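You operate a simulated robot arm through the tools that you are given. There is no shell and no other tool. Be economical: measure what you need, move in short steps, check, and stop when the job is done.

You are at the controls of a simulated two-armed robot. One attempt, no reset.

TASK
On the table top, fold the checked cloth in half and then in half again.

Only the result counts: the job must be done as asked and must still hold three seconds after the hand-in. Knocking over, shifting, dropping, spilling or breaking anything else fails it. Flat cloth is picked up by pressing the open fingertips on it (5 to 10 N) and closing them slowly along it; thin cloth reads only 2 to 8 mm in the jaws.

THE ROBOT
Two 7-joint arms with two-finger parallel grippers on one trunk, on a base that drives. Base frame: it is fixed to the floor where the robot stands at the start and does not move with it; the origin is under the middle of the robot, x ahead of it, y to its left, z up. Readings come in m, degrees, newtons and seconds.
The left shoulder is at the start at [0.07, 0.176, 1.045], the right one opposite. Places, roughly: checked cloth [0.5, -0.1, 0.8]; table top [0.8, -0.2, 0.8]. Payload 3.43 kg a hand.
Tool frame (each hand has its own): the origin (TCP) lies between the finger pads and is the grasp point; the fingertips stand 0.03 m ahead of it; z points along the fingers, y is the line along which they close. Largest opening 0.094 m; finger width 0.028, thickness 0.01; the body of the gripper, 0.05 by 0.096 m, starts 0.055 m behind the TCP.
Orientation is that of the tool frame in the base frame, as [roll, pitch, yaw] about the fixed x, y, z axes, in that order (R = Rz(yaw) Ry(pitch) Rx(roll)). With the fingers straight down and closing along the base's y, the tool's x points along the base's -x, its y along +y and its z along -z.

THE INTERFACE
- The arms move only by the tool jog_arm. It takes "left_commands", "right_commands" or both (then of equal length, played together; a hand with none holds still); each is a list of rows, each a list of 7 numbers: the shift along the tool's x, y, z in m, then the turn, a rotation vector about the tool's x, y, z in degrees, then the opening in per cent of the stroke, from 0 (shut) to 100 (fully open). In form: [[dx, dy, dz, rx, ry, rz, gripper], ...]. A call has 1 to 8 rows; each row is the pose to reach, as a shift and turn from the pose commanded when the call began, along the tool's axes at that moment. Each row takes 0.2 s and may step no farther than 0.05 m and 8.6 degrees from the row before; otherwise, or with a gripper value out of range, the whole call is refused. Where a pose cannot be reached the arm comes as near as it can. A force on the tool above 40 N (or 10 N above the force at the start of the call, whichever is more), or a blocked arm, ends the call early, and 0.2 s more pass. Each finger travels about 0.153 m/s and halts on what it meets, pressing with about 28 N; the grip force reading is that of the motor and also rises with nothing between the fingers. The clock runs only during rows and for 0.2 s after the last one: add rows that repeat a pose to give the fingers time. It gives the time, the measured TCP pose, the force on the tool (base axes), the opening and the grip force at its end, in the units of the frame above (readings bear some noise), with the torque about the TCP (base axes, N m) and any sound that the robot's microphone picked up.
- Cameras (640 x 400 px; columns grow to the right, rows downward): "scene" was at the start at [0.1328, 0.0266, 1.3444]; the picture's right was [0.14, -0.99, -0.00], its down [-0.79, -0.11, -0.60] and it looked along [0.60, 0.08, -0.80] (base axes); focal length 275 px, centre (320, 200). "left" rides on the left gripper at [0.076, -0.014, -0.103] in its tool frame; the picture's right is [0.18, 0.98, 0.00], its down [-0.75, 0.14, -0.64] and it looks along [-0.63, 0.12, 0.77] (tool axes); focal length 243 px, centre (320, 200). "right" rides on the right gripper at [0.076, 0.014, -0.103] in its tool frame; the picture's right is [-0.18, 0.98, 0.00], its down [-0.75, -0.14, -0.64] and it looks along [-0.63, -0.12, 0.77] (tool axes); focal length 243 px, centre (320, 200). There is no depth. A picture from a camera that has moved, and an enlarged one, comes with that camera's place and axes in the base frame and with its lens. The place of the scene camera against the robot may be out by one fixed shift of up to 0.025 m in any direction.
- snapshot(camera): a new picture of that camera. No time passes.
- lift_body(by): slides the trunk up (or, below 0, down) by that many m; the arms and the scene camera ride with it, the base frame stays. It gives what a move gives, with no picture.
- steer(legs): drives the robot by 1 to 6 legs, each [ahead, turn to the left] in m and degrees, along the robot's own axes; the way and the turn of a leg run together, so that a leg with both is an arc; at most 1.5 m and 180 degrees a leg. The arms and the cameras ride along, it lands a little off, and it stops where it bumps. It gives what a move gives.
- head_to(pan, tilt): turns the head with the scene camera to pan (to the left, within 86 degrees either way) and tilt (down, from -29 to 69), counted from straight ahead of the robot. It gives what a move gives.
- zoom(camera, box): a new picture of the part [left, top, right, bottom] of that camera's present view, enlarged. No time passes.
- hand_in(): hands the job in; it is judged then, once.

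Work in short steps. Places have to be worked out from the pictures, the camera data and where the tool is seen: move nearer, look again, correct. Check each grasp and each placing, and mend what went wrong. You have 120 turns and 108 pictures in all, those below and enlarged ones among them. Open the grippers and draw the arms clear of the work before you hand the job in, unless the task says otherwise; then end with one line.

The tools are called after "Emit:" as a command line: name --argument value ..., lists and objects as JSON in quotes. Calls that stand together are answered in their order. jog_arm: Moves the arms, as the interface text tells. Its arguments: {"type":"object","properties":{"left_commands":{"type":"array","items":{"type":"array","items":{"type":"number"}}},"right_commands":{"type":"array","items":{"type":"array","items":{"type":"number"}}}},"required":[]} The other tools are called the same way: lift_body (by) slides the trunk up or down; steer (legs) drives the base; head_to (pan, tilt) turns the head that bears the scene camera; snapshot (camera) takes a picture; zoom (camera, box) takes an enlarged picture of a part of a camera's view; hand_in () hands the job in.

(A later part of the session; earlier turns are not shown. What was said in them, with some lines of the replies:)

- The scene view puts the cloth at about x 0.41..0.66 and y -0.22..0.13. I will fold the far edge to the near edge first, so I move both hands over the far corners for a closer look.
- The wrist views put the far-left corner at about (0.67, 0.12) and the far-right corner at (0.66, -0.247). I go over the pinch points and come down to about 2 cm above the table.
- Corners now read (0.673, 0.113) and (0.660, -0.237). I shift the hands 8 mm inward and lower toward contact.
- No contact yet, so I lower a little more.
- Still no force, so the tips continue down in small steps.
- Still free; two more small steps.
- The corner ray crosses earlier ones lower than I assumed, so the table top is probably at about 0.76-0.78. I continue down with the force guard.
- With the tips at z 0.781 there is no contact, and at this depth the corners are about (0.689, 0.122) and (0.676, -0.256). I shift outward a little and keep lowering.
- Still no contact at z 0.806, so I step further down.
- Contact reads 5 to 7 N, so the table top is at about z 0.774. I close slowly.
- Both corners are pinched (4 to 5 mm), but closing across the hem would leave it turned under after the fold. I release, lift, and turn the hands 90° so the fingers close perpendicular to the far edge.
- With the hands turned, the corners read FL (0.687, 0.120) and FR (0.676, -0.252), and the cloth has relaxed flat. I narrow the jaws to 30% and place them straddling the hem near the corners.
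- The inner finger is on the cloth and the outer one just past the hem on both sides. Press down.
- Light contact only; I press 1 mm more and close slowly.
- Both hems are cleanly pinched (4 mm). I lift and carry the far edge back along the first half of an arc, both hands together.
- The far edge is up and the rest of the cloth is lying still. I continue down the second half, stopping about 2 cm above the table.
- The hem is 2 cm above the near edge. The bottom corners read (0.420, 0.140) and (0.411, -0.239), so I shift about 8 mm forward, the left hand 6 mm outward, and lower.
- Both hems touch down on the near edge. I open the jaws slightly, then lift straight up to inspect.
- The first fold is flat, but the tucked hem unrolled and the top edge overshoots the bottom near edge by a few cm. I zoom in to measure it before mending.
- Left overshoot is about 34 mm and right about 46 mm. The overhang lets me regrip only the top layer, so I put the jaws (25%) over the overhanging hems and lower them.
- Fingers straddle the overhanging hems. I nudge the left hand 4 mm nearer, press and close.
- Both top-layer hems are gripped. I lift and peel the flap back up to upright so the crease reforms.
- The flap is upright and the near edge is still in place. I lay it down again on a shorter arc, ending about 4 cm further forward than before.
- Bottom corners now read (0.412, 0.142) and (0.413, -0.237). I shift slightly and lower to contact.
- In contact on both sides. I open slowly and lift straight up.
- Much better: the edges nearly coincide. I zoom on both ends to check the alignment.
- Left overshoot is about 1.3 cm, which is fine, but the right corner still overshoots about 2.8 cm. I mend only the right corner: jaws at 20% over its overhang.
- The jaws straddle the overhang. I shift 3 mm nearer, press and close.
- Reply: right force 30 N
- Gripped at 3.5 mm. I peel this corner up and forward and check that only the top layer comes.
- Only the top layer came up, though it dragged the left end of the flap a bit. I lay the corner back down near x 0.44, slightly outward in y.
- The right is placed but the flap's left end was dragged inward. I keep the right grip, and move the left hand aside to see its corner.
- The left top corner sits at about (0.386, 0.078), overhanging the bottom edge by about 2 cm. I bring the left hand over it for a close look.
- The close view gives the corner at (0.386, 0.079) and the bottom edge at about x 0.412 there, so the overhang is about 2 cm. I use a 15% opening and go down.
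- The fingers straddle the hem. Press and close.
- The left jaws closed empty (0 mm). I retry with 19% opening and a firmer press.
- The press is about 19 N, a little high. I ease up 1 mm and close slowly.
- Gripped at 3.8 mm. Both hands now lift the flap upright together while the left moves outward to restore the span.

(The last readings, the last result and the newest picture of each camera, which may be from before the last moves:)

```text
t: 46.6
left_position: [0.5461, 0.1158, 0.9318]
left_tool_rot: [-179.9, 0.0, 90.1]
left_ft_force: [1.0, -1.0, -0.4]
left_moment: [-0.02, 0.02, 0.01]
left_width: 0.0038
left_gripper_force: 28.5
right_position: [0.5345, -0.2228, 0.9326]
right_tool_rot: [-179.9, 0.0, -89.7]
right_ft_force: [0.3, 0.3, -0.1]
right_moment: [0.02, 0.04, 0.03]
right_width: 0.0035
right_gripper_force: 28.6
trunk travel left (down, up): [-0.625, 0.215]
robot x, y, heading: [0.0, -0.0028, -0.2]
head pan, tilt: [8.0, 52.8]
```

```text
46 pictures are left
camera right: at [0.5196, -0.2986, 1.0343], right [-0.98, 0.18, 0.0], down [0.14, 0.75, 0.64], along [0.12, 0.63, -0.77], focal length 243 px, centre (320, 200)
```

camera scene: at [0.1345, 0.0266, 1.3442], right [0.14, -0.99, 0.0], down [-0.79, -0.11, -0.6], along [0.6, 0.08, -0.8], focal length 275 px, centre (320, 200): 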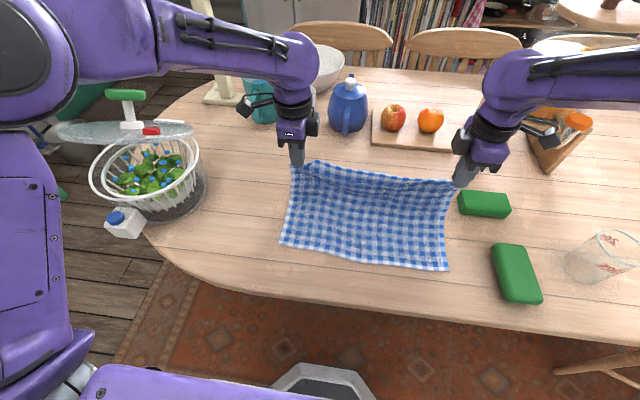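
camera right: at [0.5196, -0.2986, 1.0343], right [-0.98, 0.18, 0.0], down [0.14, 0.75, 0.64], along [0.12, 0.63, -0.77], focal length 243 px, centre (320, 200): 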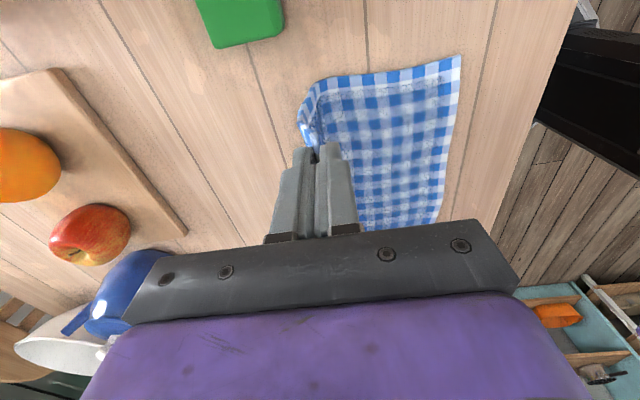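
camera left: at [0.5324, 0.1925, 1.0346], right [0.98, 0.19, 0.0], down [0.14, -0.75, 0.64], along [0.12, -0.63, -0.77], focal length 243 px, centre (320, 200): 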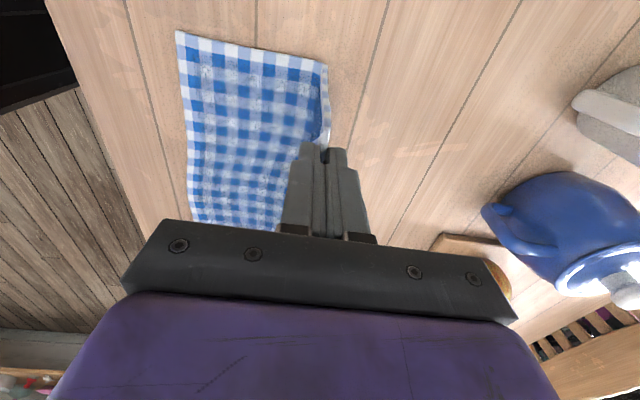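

The flap is upright and aligned again. Bottom corners read (0.414, 0.144) and (0.400, -0.233), so I lay the flap down with both hands ending near x 0.445.

Emit:
jog_arm --left_commands '[[0.001, -0.02, 0.0025, 0, 0, 0, 0], [0.002, -0.039, 0.01, 0, 0, 0, 0], [0.004, -0.0567, 0.022, 0, 0, 0, 0], [0.005, -0.072, 0.038, 0, 0, 0, 0], [0.006, -0.085, 0.058, 0, 0, 0, 0], [0.007, -0.094, 0.08, 0, 0, 0, 0], [0.008, -0.1, 0.105, 0, 0, 0, 0], [0.008, -0.102, 0.122, 0, 0, 0, 0]]' --right_commands '[[-0.001, 0.0175, 0.0025, 0, 0, 0, 0], [-0.002, 0.0343, 0.01, 0, 0, 0, 0], [-0.003, 0.0498, 0.022, 0, 0, 0, 0], [-0.004, 0.0633, 0.038, 0, 0, 0, 0], [-0.005, 0.0743, 0.058, 0, 0, 0, 0], [-0.006, 0.0827, 0.08, 0, 0, 0, 0], [-0.006, 0.0877, 0.105, 0, 0, 0, 0], [-0.006, 0.0895, 0.123, 0, 0, 0, 0]]'

Emit:
snapshot --camera "left"

Emit:
snapshot --camera "right"

Emit:
zoom --camera "scene" --box '[260, 180, 480, 317]'

```text
t: 48.4
left_position: [0.4421, 0.122, 0.814]
left_tool_rot: [179.9, 0.0, 90.1]
left_ft_force: [0.6, -0.4, 3.7]
left_moment: [-0.09, -0.02, -0.01]
left_width: 0.0034
left_gripper_force: 28.2
right_position: [0.4407, -0.2182, 0.8119]
right_tool_rot: [-179.8, 0.1, -89.8]
right_ft_force: [-0.9, 0.6, 5.1]
right_moment: [0.01, 0.01, 0.03]
right_width: 0.0037
right_gripper_force: 27.9
trunk travel left (down, up): [-0.625, 0.215]
robot x, y, heading: [-0.0018, -0.0008, 0.4]
head pan, tilt: [8.0, 52.8]
```

```text
45 pictures are left
camera left: at [0.428, 0.1985, 0.9149], right [0.98, 0.18, 0.0], down [0.14, -0.75, 0.64], along [0.12, -0.63, -0.77], focal length 243 px, centre (320, 200)
```

left: 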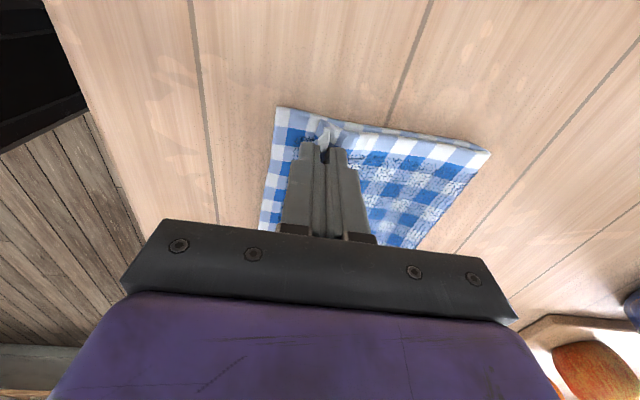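

```text
44 pictures are left
camera right: at [0.4273, -0.2937, 0.914], right [-0.98, 0.18, 0.0], down [0.14, 0.75, 0.64], along [0.12, 0.63, -0.77], focal length 243 px, centre (320, 200)
```

right: 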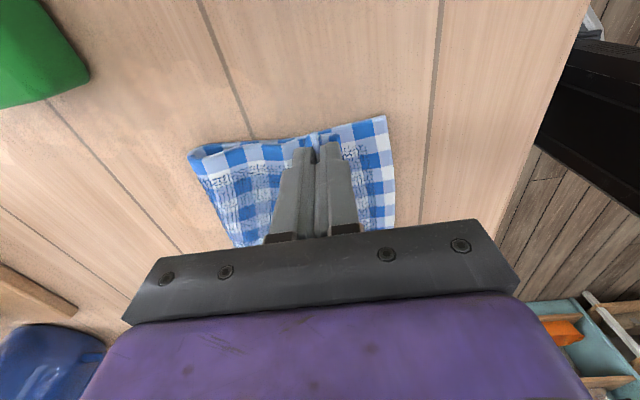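

```text
2.91 times, centred on (370, 248) of scene
camera zoom: at [0.1312, 0.0266, 1.3449], right [0.14, -0.99, 0.0], down [-0.79, -0.11, -0.61], along [0.6, 0.08, -0.8], focal length 800 px, centre (174, 59)
```

zoom: 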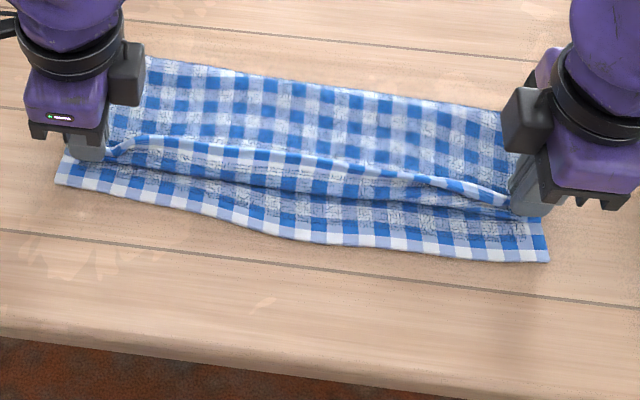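

The hem stands up slightly and will flop toward the near edge. I release and lift.

Emit:
jog_arm --left_commands '[[0, 0, 0.001, 0, 0, 0, 5], [0, 0, 0, 0, 0, 0, 10], [0, 0, 0, 0, 0, 0, 16], [0, 0, -0.01, 0, 0, 0, 22], [0, 0, -0.03, 0, 0, 0, 25], [0, 0, -0.06, 0, 0, 0, 30], [0.03, 0, -0.1, 0, 0, 0, 30], [0.06, 0, -0.1, 0, 0, 0, 30]]' --right_commands '[[0, 0, 0.001, 0, 0, 0, 5], [0, 0, 0, 0, 0, 0, 10], [0, 0, 0, 0, 0, 0, 16], [0, 0, -0.01, 0, 0, 0, 22], [0, 0, -0.03, 0, 0, 0, 25], [0, 0, -0.06, 0, 0, 0, 30], [0.03, 0, -0.1, 0, 0, 0, 30], [0.06, 0, -0.1, 0, 0, 0, 30]]'

Emit:
zoom --camera "scene" --box '[260, 180, 480, 317]'

Emit:
snapshot --camera "left"

Emit:
snapshot --camera "right"

```text
t: 50.2
left_position: [0.442, 0.1835, 0.9108]
left_tool_rot: [-179.9, 0.0, 90.0]
left_ft_force: [-1.2, 0.4, -0.5]
left_moment: [0.03, 0.0, -0.01]
left_width: 0.0282
left_gripper_force: 0.1
right_position: [0.4424, -0.2771, 0.9097]
right_tool_rot: [180.0, 0.1, -89.8]
right_ft_force: [0.2, 0.2, -0.9]
right_moment: [-0.01, -0.02, 0.03]
right_width: 0.0281
right_gripper_force: 0.0
trunk travel left (down, up): [-0.625, 0.215]
robot x, y, heading: [-0.0025, -0.0009, 0.1]
head pan, tilt: [8.0, 52.8]
```

```text
2.91 times, centred on (370, 248) of scene
camera zoom: at [0.134, 0.0264, 1.3442], right [0.14, -0.99, 0.0], down [-0.79, -0.11, -0.6], along [0.6, 0.08, -0.8], focal length 800 px, centre (174, 59)
```

zoom: 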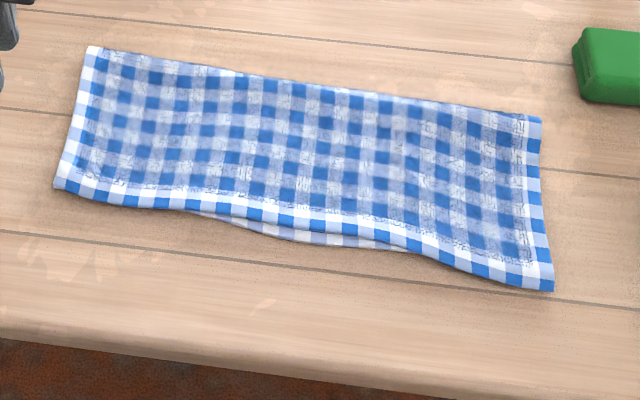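

```text
41 pictures are left
camera left: at [0.4287, 0.2592, 1.0134], right [0.98, 0.18, 0.0], down [0.14, -0.75, 0.64], along [0.12, -0.63, -0.77], focal length 243 px, centre (320, 200)
```

left: 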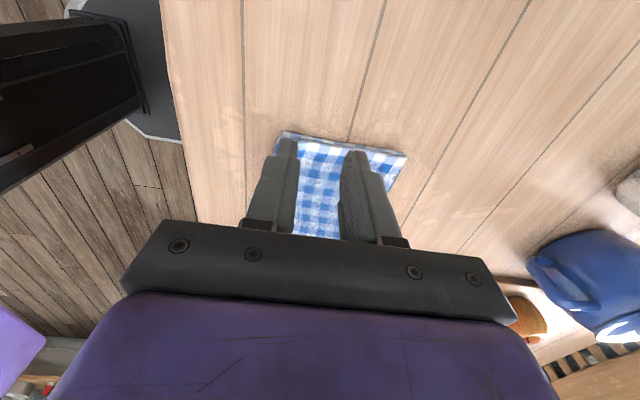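

```text
40 pictures are left
camera right: at [0.4283, -0.3534, 1.0118], right [-0.98, 0.18, 0.0], down [0.14, 0.75, 0.64], along [0.12, 0.63, -0.77], focal length 243 px, centre (320, 200)
```

right: 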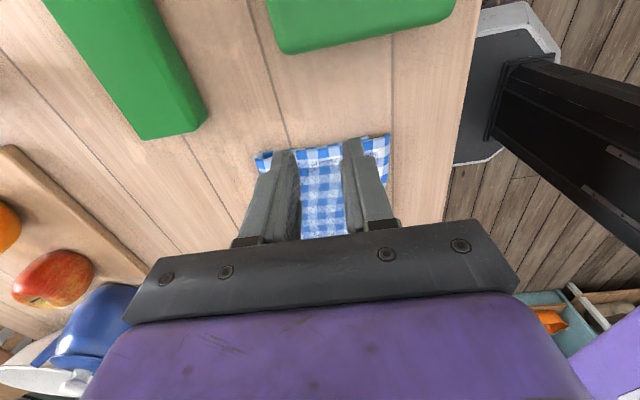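

It's flat. A zoom on the right end to measure the remaining overshoot.

Emit:
zoom --camera "right" --box '[240, 110, 420, 222]'

Emit:
zoom --camera "left" --box '[250, 110, 430, 222]'

```text
3.56 times, centred on (330, 166) of right
camera zoom: at [0.4283, -0.3534, 1.0118], right [-0.98, 0.18, 0.0], down [0.14, 0.75, 0.64], along [0.12, 0.63, -0.77], focal length 863 px, centre (284, 321)
```

zoom: 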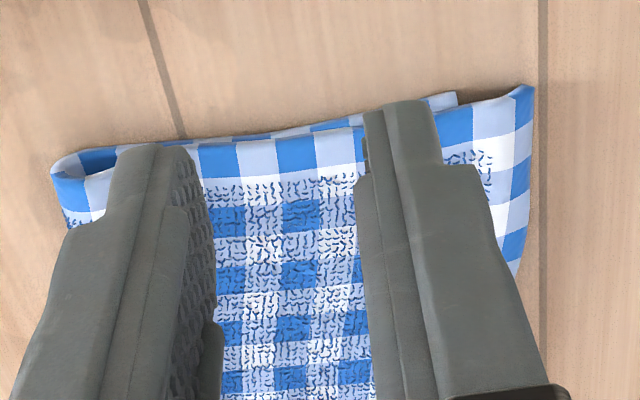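

```text
3.56 times, centred on (340, 166) of left
camera zoom: at [0.4287, 0.2592, 1.0134], right [0.98, 0.18, 0.0], down [0.14, -0.75, 0.64], along [0.12, -0.63, -0.77], focal length 863 px, centre (249, 321)
```

zoom: 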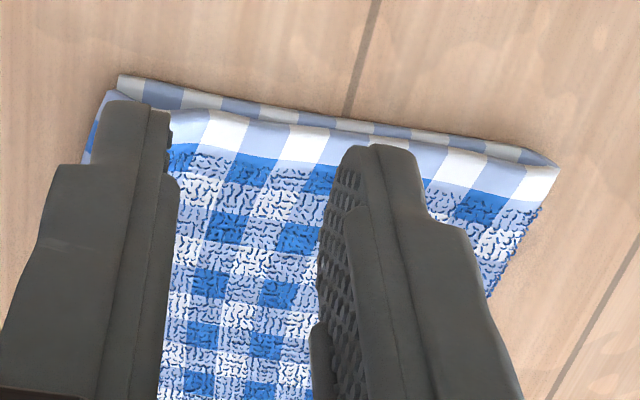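

The left end is aligned; the right corner has about 2 cm of offset, which is acceptable. For the second fold I take the middle of the left short edge with the left hand closing along y, so I park the right hand and turn the left one back.

Emit:
jog_arm --left_commands '[[0, 0.005, 0, 0, 0, -8.5, 30], [0, 0.01, 0, 0, 0, -17, 30], [0, 0.015, 0, 0, 0, -25.5, 30], [0, 0.02, 0, 0, 0, -34, 30], [0, 0.025, 0, 0, 0, -42.5, 30], [0, 0.03, 0, 0, 0, -51, 30], [0, 0.035, 0, 0, 0, -59.5, 30], [0, 0.04, 0, 0, 0, -68, 30]]' --right_commands '[[0, 0, -0.02, 0, 0, 0, 30], [0.01, 0.02, -0.04, 0, 0, 0, 30], [0.02, 0.04, -0.06, 0, 0, 0, 30], [0.03, 0.06, -0.07, 0, 0, 0, 30], [0.04, 0.08, -0.07, 0, 0, 0, 30], [0.05, 0.1, -0.07, 0, 0, 0, 30], [0.05, 0.1, -0.07, 0, 0, 0, 30], [0.05, 0.1, -0.07, 0, 0, 0, 30]]'

Emit:
jog_arm --left_commands '[[0, 0, 0, 0, 0, -8, 30], [0, 0, 0, 0, 0, -15, 30], [0, 0, 0, 0, 0, -22, 30]]'

Emit:
snapshot --camera "left"

Emit:
snapshot --camera "scene"

```text
t: 52.0
left_position: [0.4809, 0.1819, 0.912]
left_tool_rot: [-180.0, 0.1, 158.2]
left_ft_force: [0.3, 0.2, -0.8]
left_moment: [0.01, 0.04, -0.03]
left_width: 0.0281
left_gripper_force: 0.2
right_position: [0.3402, -0.3264, 0.9789]
right_tool_rot: [-179.8, 0.0, -90.0]
right_ft_force: [-0.9, 0.2, 0.3]
right_moment: [0.01, 0.02, 0.02]
right_width: 0.0282
right_gripper_force: 0.2
trunk travel left (down, up): [-0.625, 0.215]
robot x, y, heading: [-0.0006, 0.0014, -0.2]
head pan, tilt: [8.0, 52.8]
```

```text
t: 52.8
left_position: [0.4819, 0.1824, 0.9119]
left_tool_rot: [-180.0, 0.0, -179.8]
left_ft_force: [0.5, -0.9, -0.1]
left_moment: [0.03, -0.01, 0.0]
left_width: 0.0284
left_gripper_force: 0.1
right_position: [0.341, -0.3264, 0.98]
right_tool_rot: [-179.9, -0.1, -89.9]
right_ft_force: [0.3, -1.0, -0.6]
right_moment: [-0.01, -0.04, -0.02]
right_width: 0.028
right_gripper_force: 0.2
trunk travel left (down, up): [-0.625, 0.215]
robot x, y, heading: [-0.0012, -0.0005, 0.0]
head pan, tilt: [8.0, 52.8]
```

```text
37 pictures are left
camera left: at [0.406, 0.1687, 1.014], right [-0.19, 0.98, 0.0], down [0.75, 0.14, 0.64], along [0.63, 0.12, -0.77], focal length 243 px, centre (320, 200)
```

left: 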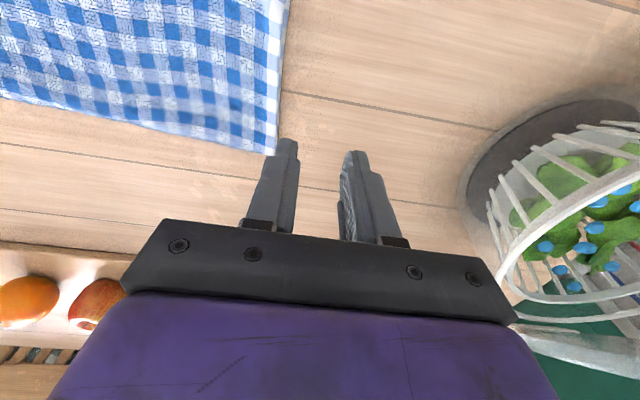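

```text
36 pictures are left
camera scene: at [0.1328, 0.0265, 1.3444], right [0.14, -0.99, 0.0], down [-0.79, -0.11, -0.6], along [0.6, 0.08, -0.8], focal length 275 px, centre (320, 200)
```

scene: 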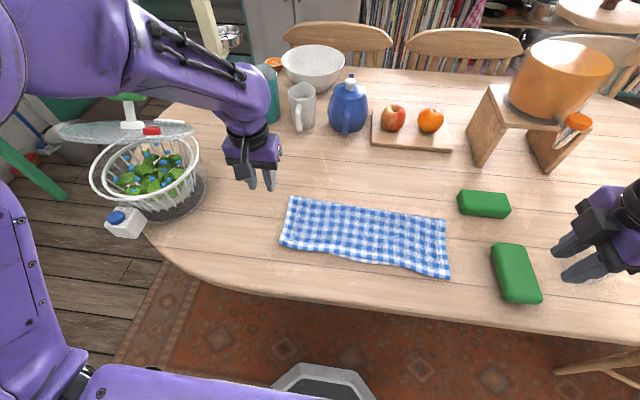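

The left edge is at y ≈ 0.146, from x 0.413 to 0.546. I go to the middle (0.48, 0.136) with jaws at 30%, straddling the edge.

Emit:
jog_arm --left_commands '[[0, -0.02, 0.02, 0, 0, 0, 30], [0, -0.046, 0.05, 0, 0, 0, 30], [0, -0.046, 0.08, 0, 0, 0, 30], [0, -0.046, 0.097, 0, 0, 0, 30], [0, -0.046, 0.102, 0, 0, 0, 30]]'

Emit:
snapshot --camera "left"

```text
t: 54.0
left_position: [0.4832, 0.1366, 0.8097]
left_tool_rot: [-179.9, -0.2, -179.9]
left_ft_force: [-0.2, 0.2, -0.2]
left_moment: [-0.02, -0.05, 0.03]
left_width: 0.0284
left_gripper_force: 0.0
right_position: [0.3423, -0.325, 0.9802]
right_tool_rot: [-179.9, 0.0, -89.8]
right_ft_force: [-0.7, -0.3, 0.1]
right_moment: [0.03, 0.01, 0.01]
right_width: 0.0281
right_gripper_force: 0.1
trunk travel left (down, up): [-0.625, 0.215]
robot x, y, heading: [0.0013, -0.0032, -0.1]
head pan, tilt: [8.0, 52.8]
```

```text
35 pictures are left
camera left: at [0.407, 0.1223, 0.912], right [-0.19, 0.98, 0.0], down [0.75, 0.14, 0.64], along [0.63, 0.12, -0.77], focal length 243 px, centre (320, 200)
```

left: 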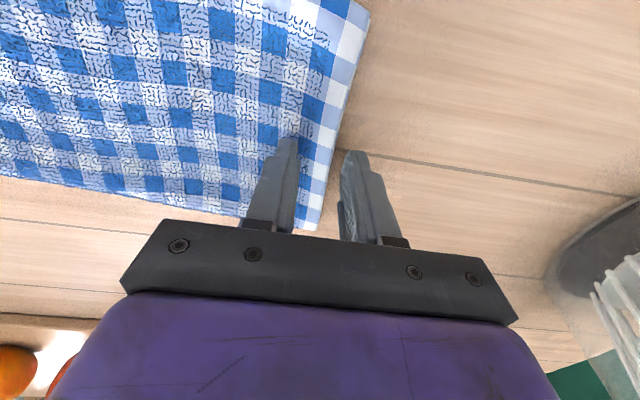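

Straddling well. I press down.

Emit:
jog_arm --left_commands '[[0, 0, 0.002, 0, 0, 0, 30], [0, 0, 0.004, 0, 0, 0, 30], [0, 0, 0.0055, 0, 0, 0, 30]]'

```text
t: 54.8
left_position: [0.4823, 0.1373, 0.806]
left_tool_rot: [179.9, 0.2, -179.9]
left_ft_force: [1.2, -1.9, 11.4]
left_moment: [-0.29, -0.04, 0.03]
left_width: 0.029
left_gripper_force: 0.2
right_position: [0.34, -0.3267, 0.9808]
right_tool_rot: [-180.0, 0.0, -89.9]
right_ft_force: [-0.7, -0.2, 0.1]
right_moment: [0.0, 0.0, 0.01]
right_width: 0.0282
right_gripper_force: 0.1
trunk travel left (down, up): [-0.625, 0.215]
robot x, y, heading: [0.0006, -0.0023, 0.1]
head pan, tilt: [8.0, 52.8]
```

About 11 N, mostly on the inner finger. I press 1 mm more so that the outer finger reaches the table, then close slowly.

Emit:
jog_arm --left_commands '[[0, 0, 0.0012, 0, 0, 0, 30], [0, 0, 0.0012, 0, 0, 0, 25], [0, 0, 0.0012, 0, 0, 0, 20], [0, 0, 0.0012, 0, 0, 0, 15], [0, 0, 0.0012, 0, 0, 0, 10], [0, 0, 0.0012, 0, 0, 0, 5], [0, 0, 0.0012, 0, 0, 0, 0], [0, 0, 0.0012, 0, 0, 0, 0]]'

Emit:
snapshot --camera "left"

```text
t: 56.6
left_position: [0.4822, 0.1354, 0.8051]
left_tool_rot: [179.9, 0.2, 180.0]
left_ft_force: [4.2, -6.6, 30.3]
left_moment: [-0.44, -0.12, 0.07]
left_width: 0.0057
left_gripper_force: 27.9
right_position: [0.3392, -0.3274, 0.9801]
right_tool_rot: [-179.8, 0.2, -89.9]
right_ft_force: [0.2, 0.1, -0.3]
right_moment: [0.0, 0.01, 0.01]
right_width: 0.0282
right_gripper_force: 0.1
trunk travel left (down, up): [-0.625, 0.215]
robot x, y, heading: [0.0, 0.0016, 0.2]
head pan, tilt: [8.0, 52.8]
```

```text
34 pictures are left
camera left: at [0.405, 0.1211, 0.9062], right [-0.18, 0.98, 0.0], down [0.75, 0.14, 0.65], along [0.63, 0.12, -0.76], focal length 243 px, centre (320, 200)
```

left: 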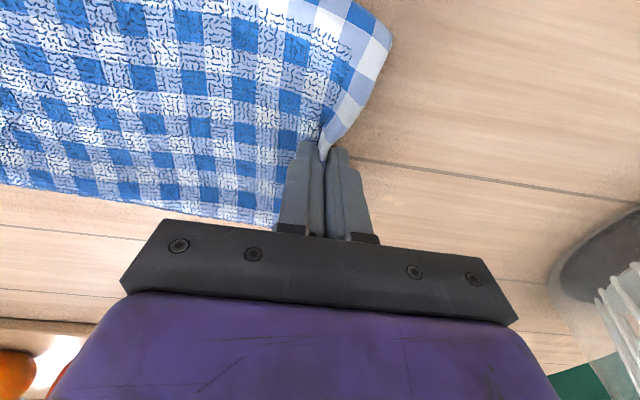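

Width is 5.7 mm, possibly both layers. I lift 5 cm and look.

Emit:
jog_arm --left_commands '[[0, 0, -0.02, 0, 0, 0, 0], [0, -0.005, -0.04, 0, 0, 0, 0], [0, -0.015, -0.06, 0, 0, 0, 0]]'

Emit:
snapshot --camera "left"

Emit:
zoom --camera "scene" --box '[230, 150, 480, 306]'

```text
t: 57.4
left_position: [0.4817, 0.1227, 0.8614]
left_tool_rot: [-180.0, -0.2, -179.9]
left_ft_force: [-0.3, -0.4, 0.5]
left_moment: [-0.02, -0.01, -0.02]
left_width: 0.0053
left_gripper_force: 28.3
right_position: [0.3398, -0.3261, 0.9798]
right_tool_rot: [-179.9, 0.0, -89.7]
right_ft_force: [-0.6, 0.3, -0.3]
right_moment: [0.0, 0.01, -0.02]
right_width: 0.0281
right_gripper_force: 0.1
trunk travel left (down, up): [-0.625, 0.215]
robot x, y, heading: [-0.001, -0.0007, -0.0]
head pan, tilt: [8.0, 52.8]
```

```text
33 pictures are left
camera left: at [0.4062, 0.1084, 0.9641], right [-0.19, 0.98, 0.0], down [0.75, 0.14, 0.64], along [0.63, 0.12, -0.77], focal length 243 px, centre (320, 200)
```

left: 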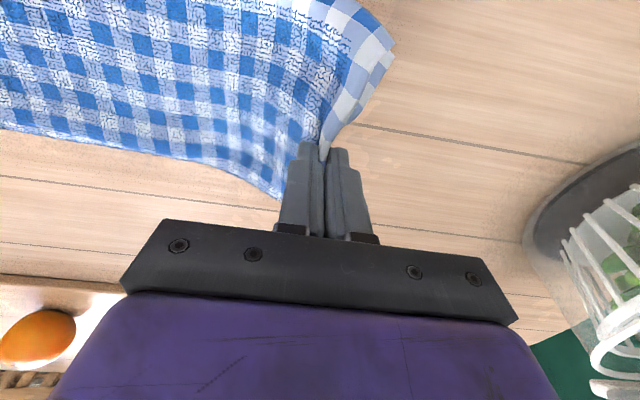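

```text
2.56 times, centred on (355, 228) of scene
camera zoom: at [0.1326, 0.0264, 1.3443], right [0.14, -0.99, 0.0], down [-0.79, -0.11, -0.6], along [0.6, 0.08, -0.8], focal length 704 px, centre (230, 128)
```

zoom: 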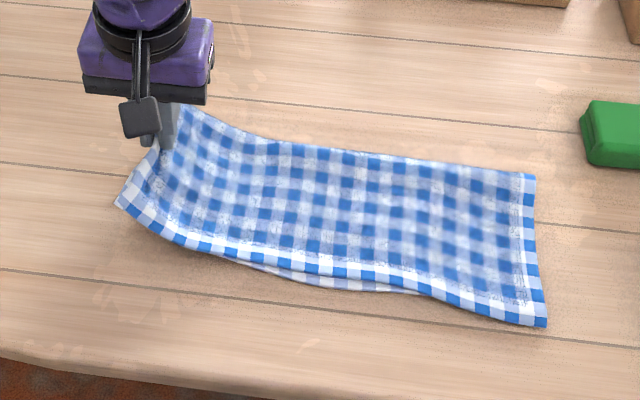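

Both layers appear to have lifted together. I carry the edge along an arc toward the right end, moving the right hand a bit further away.

Emit:
jog_arm --left_commands '[[0, -0.018, -0.028, 0, 0, 0, 0], [0.001, -0.043, -0.051, 0, 0, 0, 0], [0.002, -0.073, -0.075, 0, 0, 0, 0], [0.003, -0.103, -0.093, 0, 0, 0, 0], [0.004, -0.138, -0.103, 0, 0, 0, 0], [0.005, -0.17, -0.106, 0, 0, 0, 0]]' --right_commands '[[0.01, 0, -0.01, 0, 0, 0, 30], [0.02, 0, -0.02, 0, 0, 0, 30], [0.03, 0, -0.03, 0, 0, 0, 30], [0.04, 0, -0.04, 0, 0, 0, 30], [0.05, 0, -0.05, 0, 0, 0, 30], [0.06, 0, -0.05, 0, 0, 0, 30]]'

Emit:
snapshot --camera "scene"

```text
t: 58.8
left_position: [0.4827, -0.0447, 0.9796]
left_tool_rot: [-178.5, 0.5, -179.2]
left_ft_force: [0.3, 0.1, -0.2]
left_moment: [0.03, 0.03, -0.02]
left_width: 0.0057
left_gripper_force: 28.2
right_position: [0.3426, -0.3874, 1.0316]
right_tool_rot: [-180.0, -0.1, -89.8]
right_ft_force: [-0.3, 0.4, -0.4]
right_moment: [0.02, 0.02, 0.02]
right_width: 0.0281
right_gripper_force: 0.0
trunk travel left (down, up): [-0.625, 0.215]
robot x, y, heading: [0.0017, -0.0019, 0.1]
head pan, tilt: [8.0, 52.8]
```

```text
31 pictures are left
camera scene: at [0.1327, 0.0256, 1.3444], right [0.14, -0.99, 0.0], down [-0.79, -0.11, -0.6], along [0.6, 0.08, -0.8], focal length 275 px, centre (320, 200)
```

scene: 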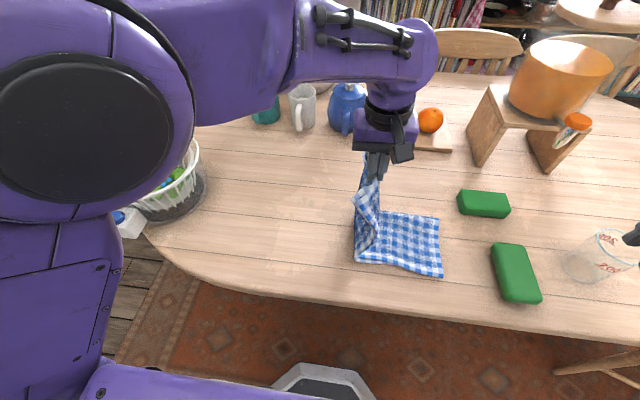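

The double flap is upright and the base half lies flat; the right edge is now at about y -0.228. I continue the arc down toward y -0.198.

Emit:
jog_arm --left_commands '[[0.001, -0.035, 0.01, 0, 0, 0, 0], [0.003, -0.068, 0.027, 0, 0, 0, 0], [0.005, -0.098, 0.05, 0, 0, 0, 0], [0.007, -0.123, 0.075, 0, 0, 0, 0], [0.008, -0.14, 0.102, 0, 0, 0, 0], [0.009, -0.15, 0.13, 0, 0, 0, 0], [0.009, -0.153, 0.15, 0, 0, 0, 0]]'

Emit:
snapshot --camera "scene"

Emit:
snapshot --camera "left"

Emit:
snapshot --camera "right"

```text
t: 60.4
left_position: [0.4683, -0.2003, 0.8187]
left_tool_rot: [-180.0, -0.1, -179.8]
left_ft_force: [-0.7, -1.3, 3.7]
left_moment: [-0.06, 0.0, 0.04]
left_width: 0.0054
left_gripper_force: 27.1
right_position: [0.3429, -0.3866, 1.0297]
right_tool_rot: [-179.9, 0.1, -89.9]
right_ft_force: [0.5, 0.1, 0.0]
right_moment: [0.0, -0.03, 0.0]
right_width: 0.0278
right_gripper_force: 0.1
trunk travel left (down, up): [-0.625, 0.215]
robot x, y, heading: [0.0006, 0.0003, 0.2]
head pan, tilt: [8.0, 52.8]
```

```text
30 pictures are left
camera scene: at [0.1326, 0.0264, 1.3445], right [0.14, -0.99, 0.0], down [-0.79, -0.11, -0.6], along [0.6, 0.08, -0.8], focal length 275 px, centre (320, 200)
```

scene: 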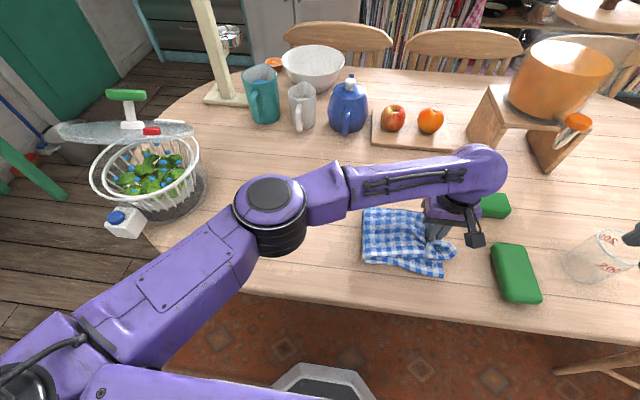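

```text
29 pictures are left
camera left: at [0.3921, -0.2147, 0.9208], right [-0.19, 0.98, 0.0], down [0.75, 0.14, 0.64], along [0.63, 0.12, -0.77], focal length 243 px, centre (320, 200)
```

left: 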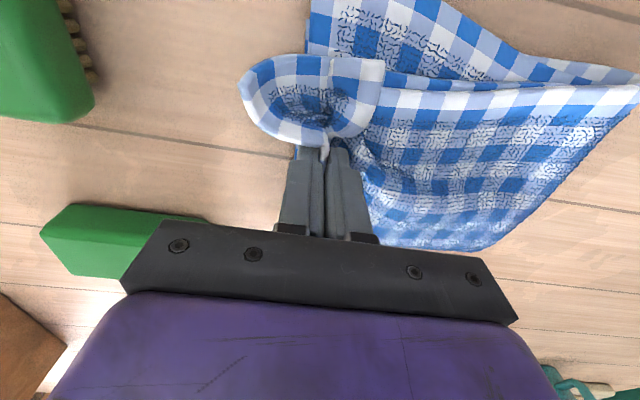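

```text
28 pictures are left
camera right: at [0.3283, -0.463, 1.1327], right [-0.98, 0.18, 0.0], down [0.14, 0.75, 0.64], along [0.12, 0.63, -0.77], focal length 243 px, centre (320, 200)
```

right: 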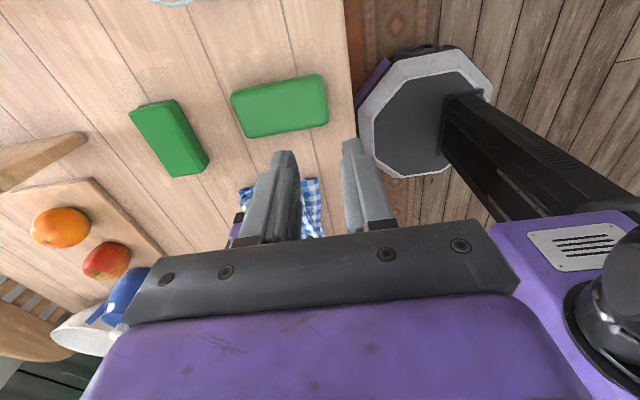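

The edge is over the right end with its near corner curled around the fingers. I lower slightly, release and lift to see how it settles.

Emit:
jog_arm --left_commands '[[0, 0, 0.003, 0, 0, 0, 0], [0, 0, 0.003, 0, 0, 0, 8], [0, 0, 0.002, 0, 0, 0, 16], [0, 0, -0.005, 0, 0, 0, 25], [0, 0, -0.02, 0, 0, 0, 30], [0, 0, -0.05, 0, 0, 0, 30], [0, 0.0, -0.09, 0, 0, 0, 30], [0, 0.03, -0.13, 0, 0, 0, 30]]'

Emit:
snapshot --camera "left"

Emit:
zoom --camera "scene" --box '[330, 180, 500, 286]'

```text
t: 62.2
left_position: [0.4676, -0.1698, 0.9507]
left_tool_rot: [-179.8, 0.2, -179.9]
left_ft_force: [-0.6, -0.3, -0.1]
left_moment: [0.0, 0.0, -0.02]
left_width: 0.0281
left_gripper_force: 0.0
left hand out of reach, approached as far as the arm can: row 7
right_position: [0.3407, -0.3844, 1.031]
right_tool_rot: [-179.8, 0.0, -89.7]
right_ft_force: [0.0, 0.5, 0.0]
right_moment: [0.0, -0.04, -0.04]
right_width: 0.0279
right_gripper_force: 0.1
trunk travel left (down, up): [-0.625, 0.215]
robot x, y, heading: [-0.0027, -0.0054, 0.0]
head pan, tilt: [8.0, 52.8]
```

```text
27 pictures are left
camera left: at [0.392, -0.1838, 1.0518], right [-0.19, 0.98, 0.0], down [0.75, 0.14, 0.64], along [0.63, 0.12, -0.77], focal length 243 px, centre (320, 200)
```

left: 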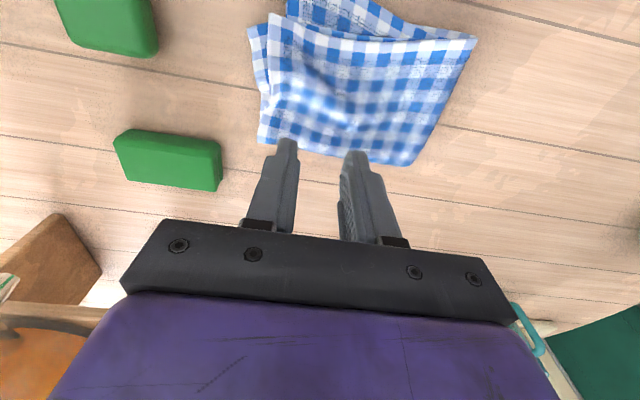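

```text
3.76 times, centred on (415, 233) of scene
camera zoom: at [0.1312, 0.0284, 1.3444], right [0.14, -0.99, 0.0], down [-0.79, -0.11, -0.61], along [0.6, 0.08, -0.8], focal length 1036 px, centre (-38, 76)
```

zoom: 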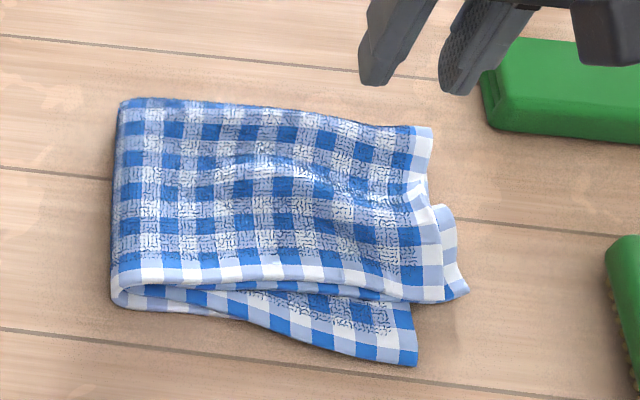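

The quarter fold is formed. The far side is aligned, but the near-right upper corner sits about 4 cm too far in x and is splayed right. I bring the left hand over that splayed overhang at about (0.43, -0.24) for a close look.

Emit:
jog_arm --left_commands '[[0.01, -0.012, 0.02, 0, 0, 0, 20], [0.02, -0.024, 0.04, 0, 0, 0, 20], [0.03, -0.036, 0.06, 0, 0, 0, 20], [0.037, -0.05, 0.075, 0, 0, 0, 20]]'

Emit:
snapshot --camera "left"

```text
t: 63.2
left_position: [0.435, -0.214, 0.8817]
left_tool_rot: [-180.0, 0.0, -179.9]
left_ft_force: [-0.1, -0.1, 0.2]
left_moment: [0.01, -0.02, 0.0]
left_width: 0.0186
left_gripper_force: 0.1
left hand out of reach, approached as far as the arm can: row 4
right_position: [0.3416, -0.3869, 1.0307]
right_tool_rot: [-179.9, 0.0, -89.9]
right_ft_force: [0.0, -1.3, -0.2]
right_moment: [0.04, -0.02, -0.01]
right_width: 0.0282
right_gripper_force: 0.2
trunk travel left (down, up): [-0.625, 0.215]
robot x, y, heading: [-0.002, 0.0011, 0.1]
head pan, tilt: [8.0, 52.8]
```

```text
25 pictures are left
camera left: at [0.3593, -0.2283, 0.9826], right [-0.19, 0.98, 0.0], down [0.75, 0.14, 0.64], along [0.63, 0.12, -0.77], focal length 243 px, centre (320, 200)
```

left: 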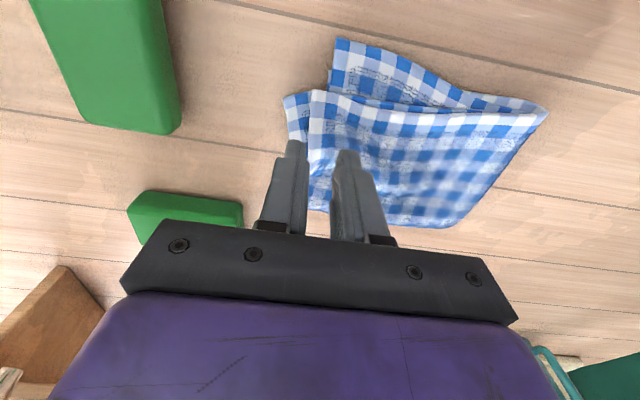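

The close view confirms: splayed corner (0.426, -0.244), top-layer corner (0.415, -0.224), bottom stack edge at y ≈ -0.211. The left arm is at its limit here, so I withdraw it and turn the right hand to close along y.

Emit:
jog_arm --left_commands '[[0, 0.02, -0.03, 0, 0, 0, 30], [0, 0.06, -0.06, 0, 0, 0, 30], [0, 0.1, -0.06, 0, 0, 0, 30], [0, 0.14, -0.06, 0, 0, 0, 30], [0, 0.18, -0.06, 0, 0, 0, 30], [0, 0.22, -0.06, 0, 0, 0, 30], [0, 0.26, -0.06, 0, 0, 0, 30], [0, 0.3, -0.06, 0, 0, 0, 30]]' --right_commands '[[0, 0, 0, 0, 0, 8.5, 30], [0, 0, 0, 0, 0, 17, 30], [0, 0, 0, 0, 0, 25.5, 30], [0, 0, 0, 0, 0, 34, 30], [0, 0, 0, 0, 0, 42.5, 30], [0, 0, 0, 0, 0, 51, 30], [0, 0, 0, 0, 0, 59.5, 30], [0, 0, 0, 0, 0, 68, 25]]'

Emit:
jog_arm --right_commands '[[0, 0, 0, 0, 0, 8, 25], [0, 0, 0, 0, 0, 15, 25], [0, 0, 0, 0, 0, 22, 20]]'

Emit:
jog_arm --right_commands '[[-0.01, 0.03, 0.02, 0, 0, 0, 20], [-0.02, 0.06, 0.045, 0, 0, 0, 20], [-0.03, 0.09, 0.075, 0, 0, 0, 20], [-0.05, 0.115, 0.1, 0, 0, 0, 20], [-0.07, 0.135, 0.13, 0, 0, 0, 20], [-0.086, 0.145, 0.155, 0, 0, 0, 20]]'

Emit:
snapshot --camera "right"

```text
t: 65.0
left_position: [0.4344, 0.0859, 0.9425]
left_tool_rot: [-179.9, 0.0, -180.0]
left_ft_force: [0.0, 0.7, -0.1]
left_moment: [0.02, -0.01, -0.01]
left_width: 0.028
left_gripper_force: 0.0
right_position: [0.3412, -0.3867, 1.0316]
right_tool_rot: [-179.9, 0.0, -158.0]
right_ft_force: [-0.2, -0.1, 0.5]
right_moment: [-0.01, 0.03, -0.03]
right_width: 0.0237
right_gripper_force: 0.0
trunk travel left (down, up): [-0.625, 0.215]
robot x, y, heading: [0.0018, 0.0005, 0.0]
head pan, tilt: [8.0, 52.8]
```

```text
t: 65.8
left_position: [0.4347, 0.0851, 0.9425]
left_tool_rot: [179.9, 0.0, -179.8]
left_ft_force: [-0.3, 0.0, 0.0]
left_moment: [0.03, 0.02, 0.01]
left_width: 0.0284
left_gripper_force: 0.1
right_position: [0.3422, -0.3872, 1.0309]
right_tool_rot: [-180.0, 0.1, 180.0]
right_ft_force: [-0.2, -1.0, -0.4]
right_moment: [-0.01, -0.05, 0.01]
right_width: 0.0188
right_gripper_force: 0.0
trunk travel left (down, up): [-0.625, 0.215]
robot x, y, heading: [0.0015, -0.0029, -0.0]
head pan, tilt: [8.0, 52.8]
```

```text
t: 67.2
left_position: [0.4365, 0.0854, 0.9433]
left_tool_rot: [-179.9, -0.1, -179.9]
left_ft_force: [-0.5, 0.0, 0.6]
left_moment: [0.01, 0.0, 0.0]
left_width: 0.0285
left_gripper_force: 0.2
right_position: [0.429, -0.24, 0.8747]
right_tool_rot: [-179.8, 0.0, -179.8]
right_ft_force: [0.0, 0.8, -0.4]
right_moment: [0.01, 0.01, 0.01]
right_width: 0.0189
right_gripper_force: 0.0
trunk travel left (down, up): [-0.625, 0.215]
robot x, y, heading: [-0.0004, 0.0005, -0.3]
head pan, tilt: [8.0, 52.8]
```

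```text
24 pictures are left
camera right: at [0.3529, -0.2266, 0.9761], right [0.18, 0.98, 0.0], down [0.75, -0.14, 0.64], along [0.63, -0.12, -0.77], focal length 243 px, centre (320, 200)
```

right: 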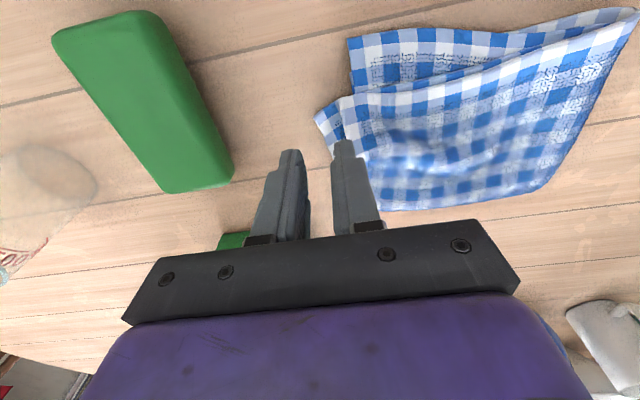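

The splayed tip is at (0.4275, -0.245). I lower the right jaws straddling its edge at about (0.434, -0.233).

Emit:
jog_arm --right_commands '[[-0.005, 0.007, 0.02, 0, 0, 0, 20], [-0.005, 0.007, 0.045, 0, 0, 0, 20], [-0.005, 0.007, 0.06, 0, 0, 0, 20], [-0.005, 0.007, 0.066, 0, 0, 0, 20]]'

Emit:
snapshot --camera "right"

```text
t: 68.2
left_position: [0.4353, 0.0854, 0.943]
left_tool_rot: [-179.9, 0.0, -179.9]
left_ft_force: [0.1, 0.8, -0.8]
left_moment: [0.0, 0.0, 0.01]
left_width: 0.0282
left_gripper_force: 0.1
right_position: [0.4331, -0.2349, 0.8106]
right_tool_rot: [179.9, 0.2, -179.9]
right_ft_force: [-0.1, -0.6, 2.4]
right_moment: [0.0, 0.01, 0.0]
right_width: 0.0187
right_gripper_force: 0.1
trunk travel left (down, up): [-0.625, 0.215]
robot x, y, heading: [-0.0021, -0.0046, -0.1]
head pan, tilt: [8.0, 52.8]
```

```text
23 pictures are left
camera right: at [0.3563, -0.2212, 0.9118], right [0.18, 0.98, 0.0], down [0.75, -0.14, 0.64], along [0.63, -0.12, -0.77], focal length 243 px, centre (320, 200)
```

right: 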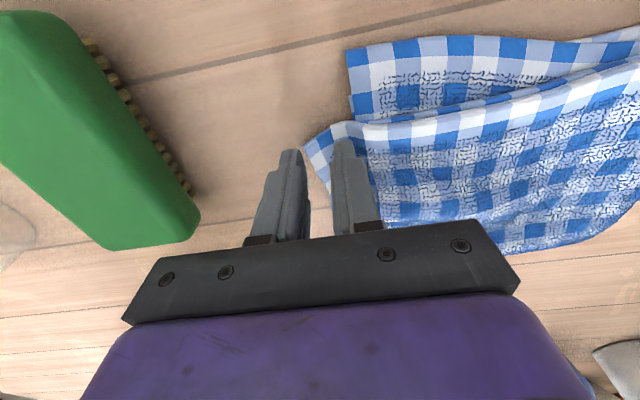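

The inner finger rests on the two upper layers and the outer one is beyond the edge. Press and close.

Emit:
jog_arm --right_commands '[[0, 0, 0.002, 0, 0, 0, 20], [0, 0, 0.004, 0, 0, 0, 20], [0, 0, 0.0055, 0, 0, 0, 20], [0, 0, 0.0055, 0, 0, 0, 15], [0, 0, 0.0055, 0, 0, 0, 10], [0, 0, 0.0055, 0, 0, 0, 5], [0, 0, 0.0055, 0, 0, 0, 0], [0, 0, 0.0055, 0, 0, 0, 0]]'

Emit:
snapshot --camera "right"

```text
t: 70.0
left_position: [0.4336, 0.085, 0.9437]
left_tool_rot: [-179.9, 0.0, -180.0]
left_ft_force: [-0.4, 0.2, 0.9]
left_moment: [-0.01, 0.03, -0.02]
left_width: 0.0283
left_gripper_force: 0.0
right_position: [0.432, -0.2346, 0.806]
right_tool_rot: [180.0, 0.0, -179.8]
right_ft_force: [0.4, 1.8, 11.6]
right_moment: [0.11, 0.0, -0.01]
right_width: 0.0
right_gripper_force: 27.9
trunk travel left (down, up): [-0.625, 0.215]
robot x, y, heading: [-0.001, -0.0008, -0.2]
head pan, tilt: [8.0, 52.8]
```

```text
22 pictures are left
camera right: at [0.3556, -0.22, 0.9066], right [0.18, 0.98, 0.0], down [0.75, -0.14, 0.64], along [0.63, -0.12, -0.77], focal length 243 px, centre (320, 200)
```

right: 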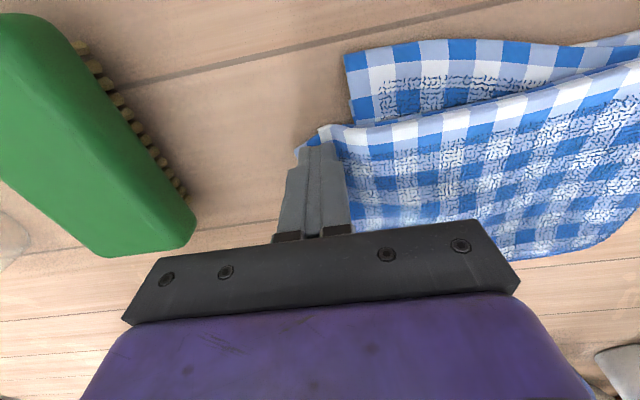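

The jaws closed empty, but the closed tips now press (~12 N) on the upper layers' corner, off the bottom stack. I try dragging that corner toward -x, which should slide only the upper layers.

Emit:
jog_arm --right_commands '[[0.006, 0.002, 0.0, 0, 0, 0, 0], [0.012, 0.003, 0.0, 0, 0, 0, 0], [0.018, 0.005, 0.0, 0, 0, 0, 0], [0.024, 0.007, 0.0, 0, 0, 0, 0], [0.03, 0.009, 0.0, 0, 0, 0, 0]]'

Emit:
snapshot --camera "right"

```text
t: 71.2
left_position: [0.4337, 0.0852, 0.9441]
left_tool_rot: [-180.0, 0.0, -179.9]
left_ft_force: [0.1, 0.2, -0.8]
left_moment: [0.01, -0.01, 0.02]
left_width: 0.0281
left_gripper_force: 0.0
right_position: [0.4032, -0.2261, 0.8049]
right_tool_rot: [180.0, 0.2, -179.9]
right_ft_force: [4.0, -1.0, 16.0]
right_moment: [0.08, -0.16, -0.02]
right_width: 0.0
right_gripper_force: 28.1
trunk travel left (down, up): [-0.625, 0.215]
robot x, y, heading: [0.0016, -0.0031, 0.0]
head pan, tilt: [8.0, 52.8]
```

```text
21 pictures are left
camera right: at [0.326, -0.2116, 0.9064], right [0.18, 0.98, 0.0], down [0.75, -0.14, 0.64], along [0.63, -0.12, -0.76], focal length 243 px, centre (320, 200)
```

right: 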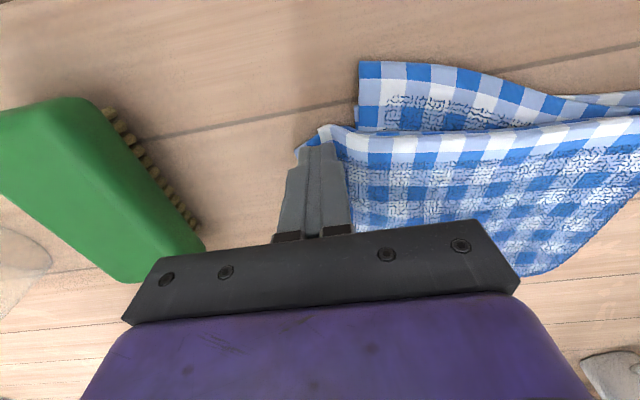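

The corner follows the finger, though part of the bottom stack came along. I lift the right hand clear and check the whole shape.

Emit:
jog_arm --right_commands '[[0.03, 0.009, -0.02, 0, 0, 0, 0], [0.03, 0.0, -0.06, 0, 0, 0, 0], [0.03, -0.04, -0.1, 0, 0, 0, 0], [0.03, -0.08, -0.12, 0, 0, 0, 0]]'

Emit:
zoom --camera "scene" --box '[330, 180, 500, 286]'

```text
refused: row 3 steps farther than a row can; nothing moved
```

```text
3.76 times, centred on (415, 233) of scene
camera zoom: at [0.1318, 0.0273, 1.3445], right [0.14, -0.99, 0.0], down [-0.79, -0.11, -0.61], along [0.6, 0.08, -0.8], focal length 1036 px, centre (-38, 76)
```

zoom: 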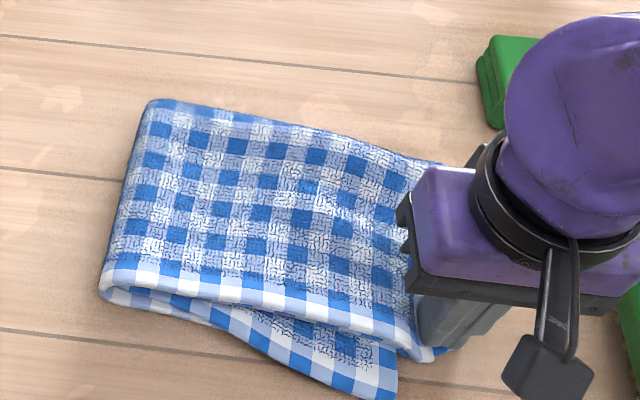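

The pucker is gone. That lift was refused, so I redo it with straight-up shifts.

Emit:
jog_arm --right_commands '[[0, 0, -0.02, 0, 0, 0, 0], [0, 0.0, -0.06, 0, 0, 0, 0], [0, -0.03, -0.09, 0, 0, 0, 0], [0, -0.07, -0.11, 0, 0, 0, 0]]'

Emit:
zoom --camera "scene" --box '[330, 180, 500, 286]'

Emit:
snapshot --camera "right"

```text
t: 72.2
left_position: [0.4347, 0.0871, 0.9427]
left_tool_rot: [-179.9, 0.0, -179.9]
left_ft_force: [0.0, 1.3, 0.4]
left_moment: [-0.04, 0.0, 0.04]
left_width: 0.0282
left_gripper_force: 0.1
right_position: [0.4044, -0.2946, 0.9157]
right_tool_rot: [-179.8, 0.1, -179.9]
right_ft_force: [0.0, -0.1, -0.2]
right_moment: [0.0, 0.03, 0.02]
right_width: 0.0001
right_gripper_force: 28.3
trunk travel left (down, up): [-0.625, 0.215]
robot x, y, heading: [0.0015, -0.0074, 0.1]
head pan, tilt: [8.0, 52.8]
```

```text
3.76 times, centred on (415, 233) of scene
camera zoom: at [0.1326, 0.0291, 1.3443], right [0.14, -0.99, 0.0], down [-0.79, -0.11, -0.6], along [0.6, 0.08, -0.8], focal length 1036 px, centre (-38, 76)
```

zoom: 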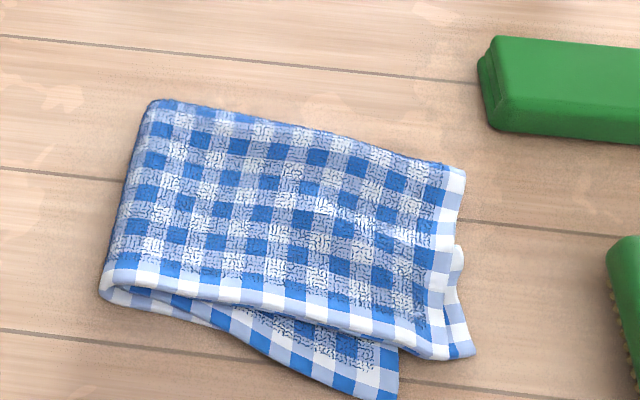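

```text
18 pictures are left
camera right: at [0.3279, -0.2802, 1.0172], right [0.18, 0.98, 0.0], down [0.75, -0.14, 0.64], along [0.63, -0.12, -0.77], focal length 243 px, centre (320, 200)
```

right: 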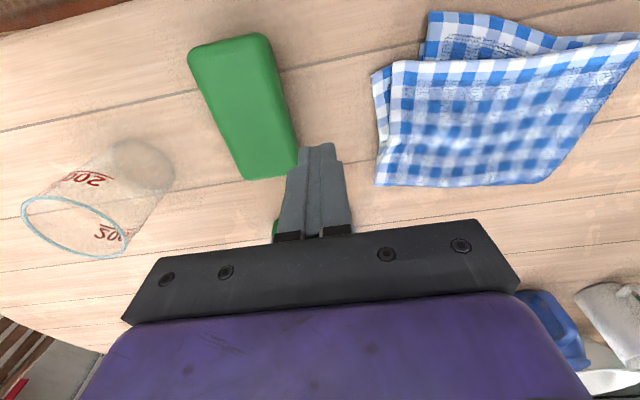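

The cloth is now a flat quarter-fold with only a small bottom corner peeking out, and the sponges have not moved. I open both grippers, draw the arms up and clear, and do a last check.

Emit:
jog_arm --left_commands '[[0, 0.03, -0.02, 0, 0, 0, 50], [0, 0.06, -0.04, 0, 0, 0, 60], [0, 0.09, -0.05, 0, 0, 0, 60], [0, 0.11, -0.05, 0, 0, 0, 60]]' --right_commands '[[0, 0, -0.04, 0, 0, 0, 0], [0.02, -0.02, -0.07, 0, 0, 0, 20], [0.04, -0.04, -0.09, 0, 0, 0, 40], [0.06, -0.06, -0.1, 0, 0, 0, 50]]'

Emit:
snapshot --camera "scene"

```text
t: 73.2
left_position: [0.4348, 0.198, 0.9931]
left_tool_rot: [-180.0, 0.1, -179.9]
left_ft_force: [-0.7, -0.1, 0.2]
left_moment: [-0.03, 0.03, 0.01]
left_width: 0.0565
left_gripper_force: 0.1
right_position: [0.3608, -0.372, 1.0029]
right_tool_rot: [179.1, 0.2, -179.8]
right_ft_force: [0.4, -0.5, 0.0]
right_moment: [-0.02, 0.0, -0.02]
right_width: 0.0471
right_gripper_force: 0.1
right hand out of reach, approached as far as the arm can: row 2, 3, 4
trunk travel left (down, up): [-0.625, 0.215]
robot x, y, heading: [-0.0011, -0.004, 0.1]
head pan, tilt: [8.0, 52.8]
```

```text
17 pictures are left
camera scene: at [0.132, 0.0291, 1.3444], right [0.14, -0.99, 0.0], down [-0.79, -0.11, -0.6], along [0.6, 0.08, -0.8], focal length 275 px, centre (320, 200)
```

scene: 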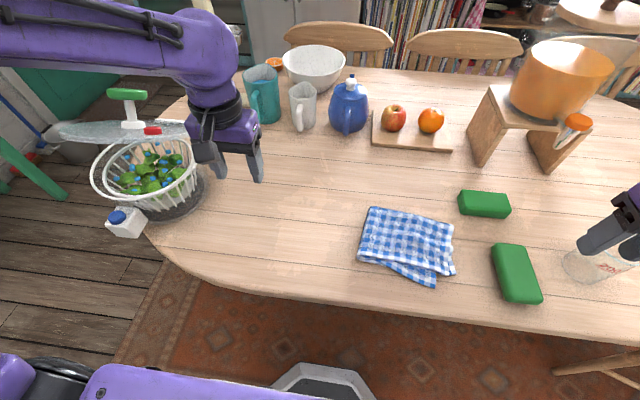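

The cloth lies folded in quarters, everything else is in place, and both arms are clear. I hand it in.

Emit:
hand_in

```text
The job is handed in.
```

I folded the checked cloth in half and then in half again; it lay flat on the table when I handed it in, and nothing else appears to have moved. It is not perfectly square: one corner of the bottom layers sticks out about 3 cm on the near side.
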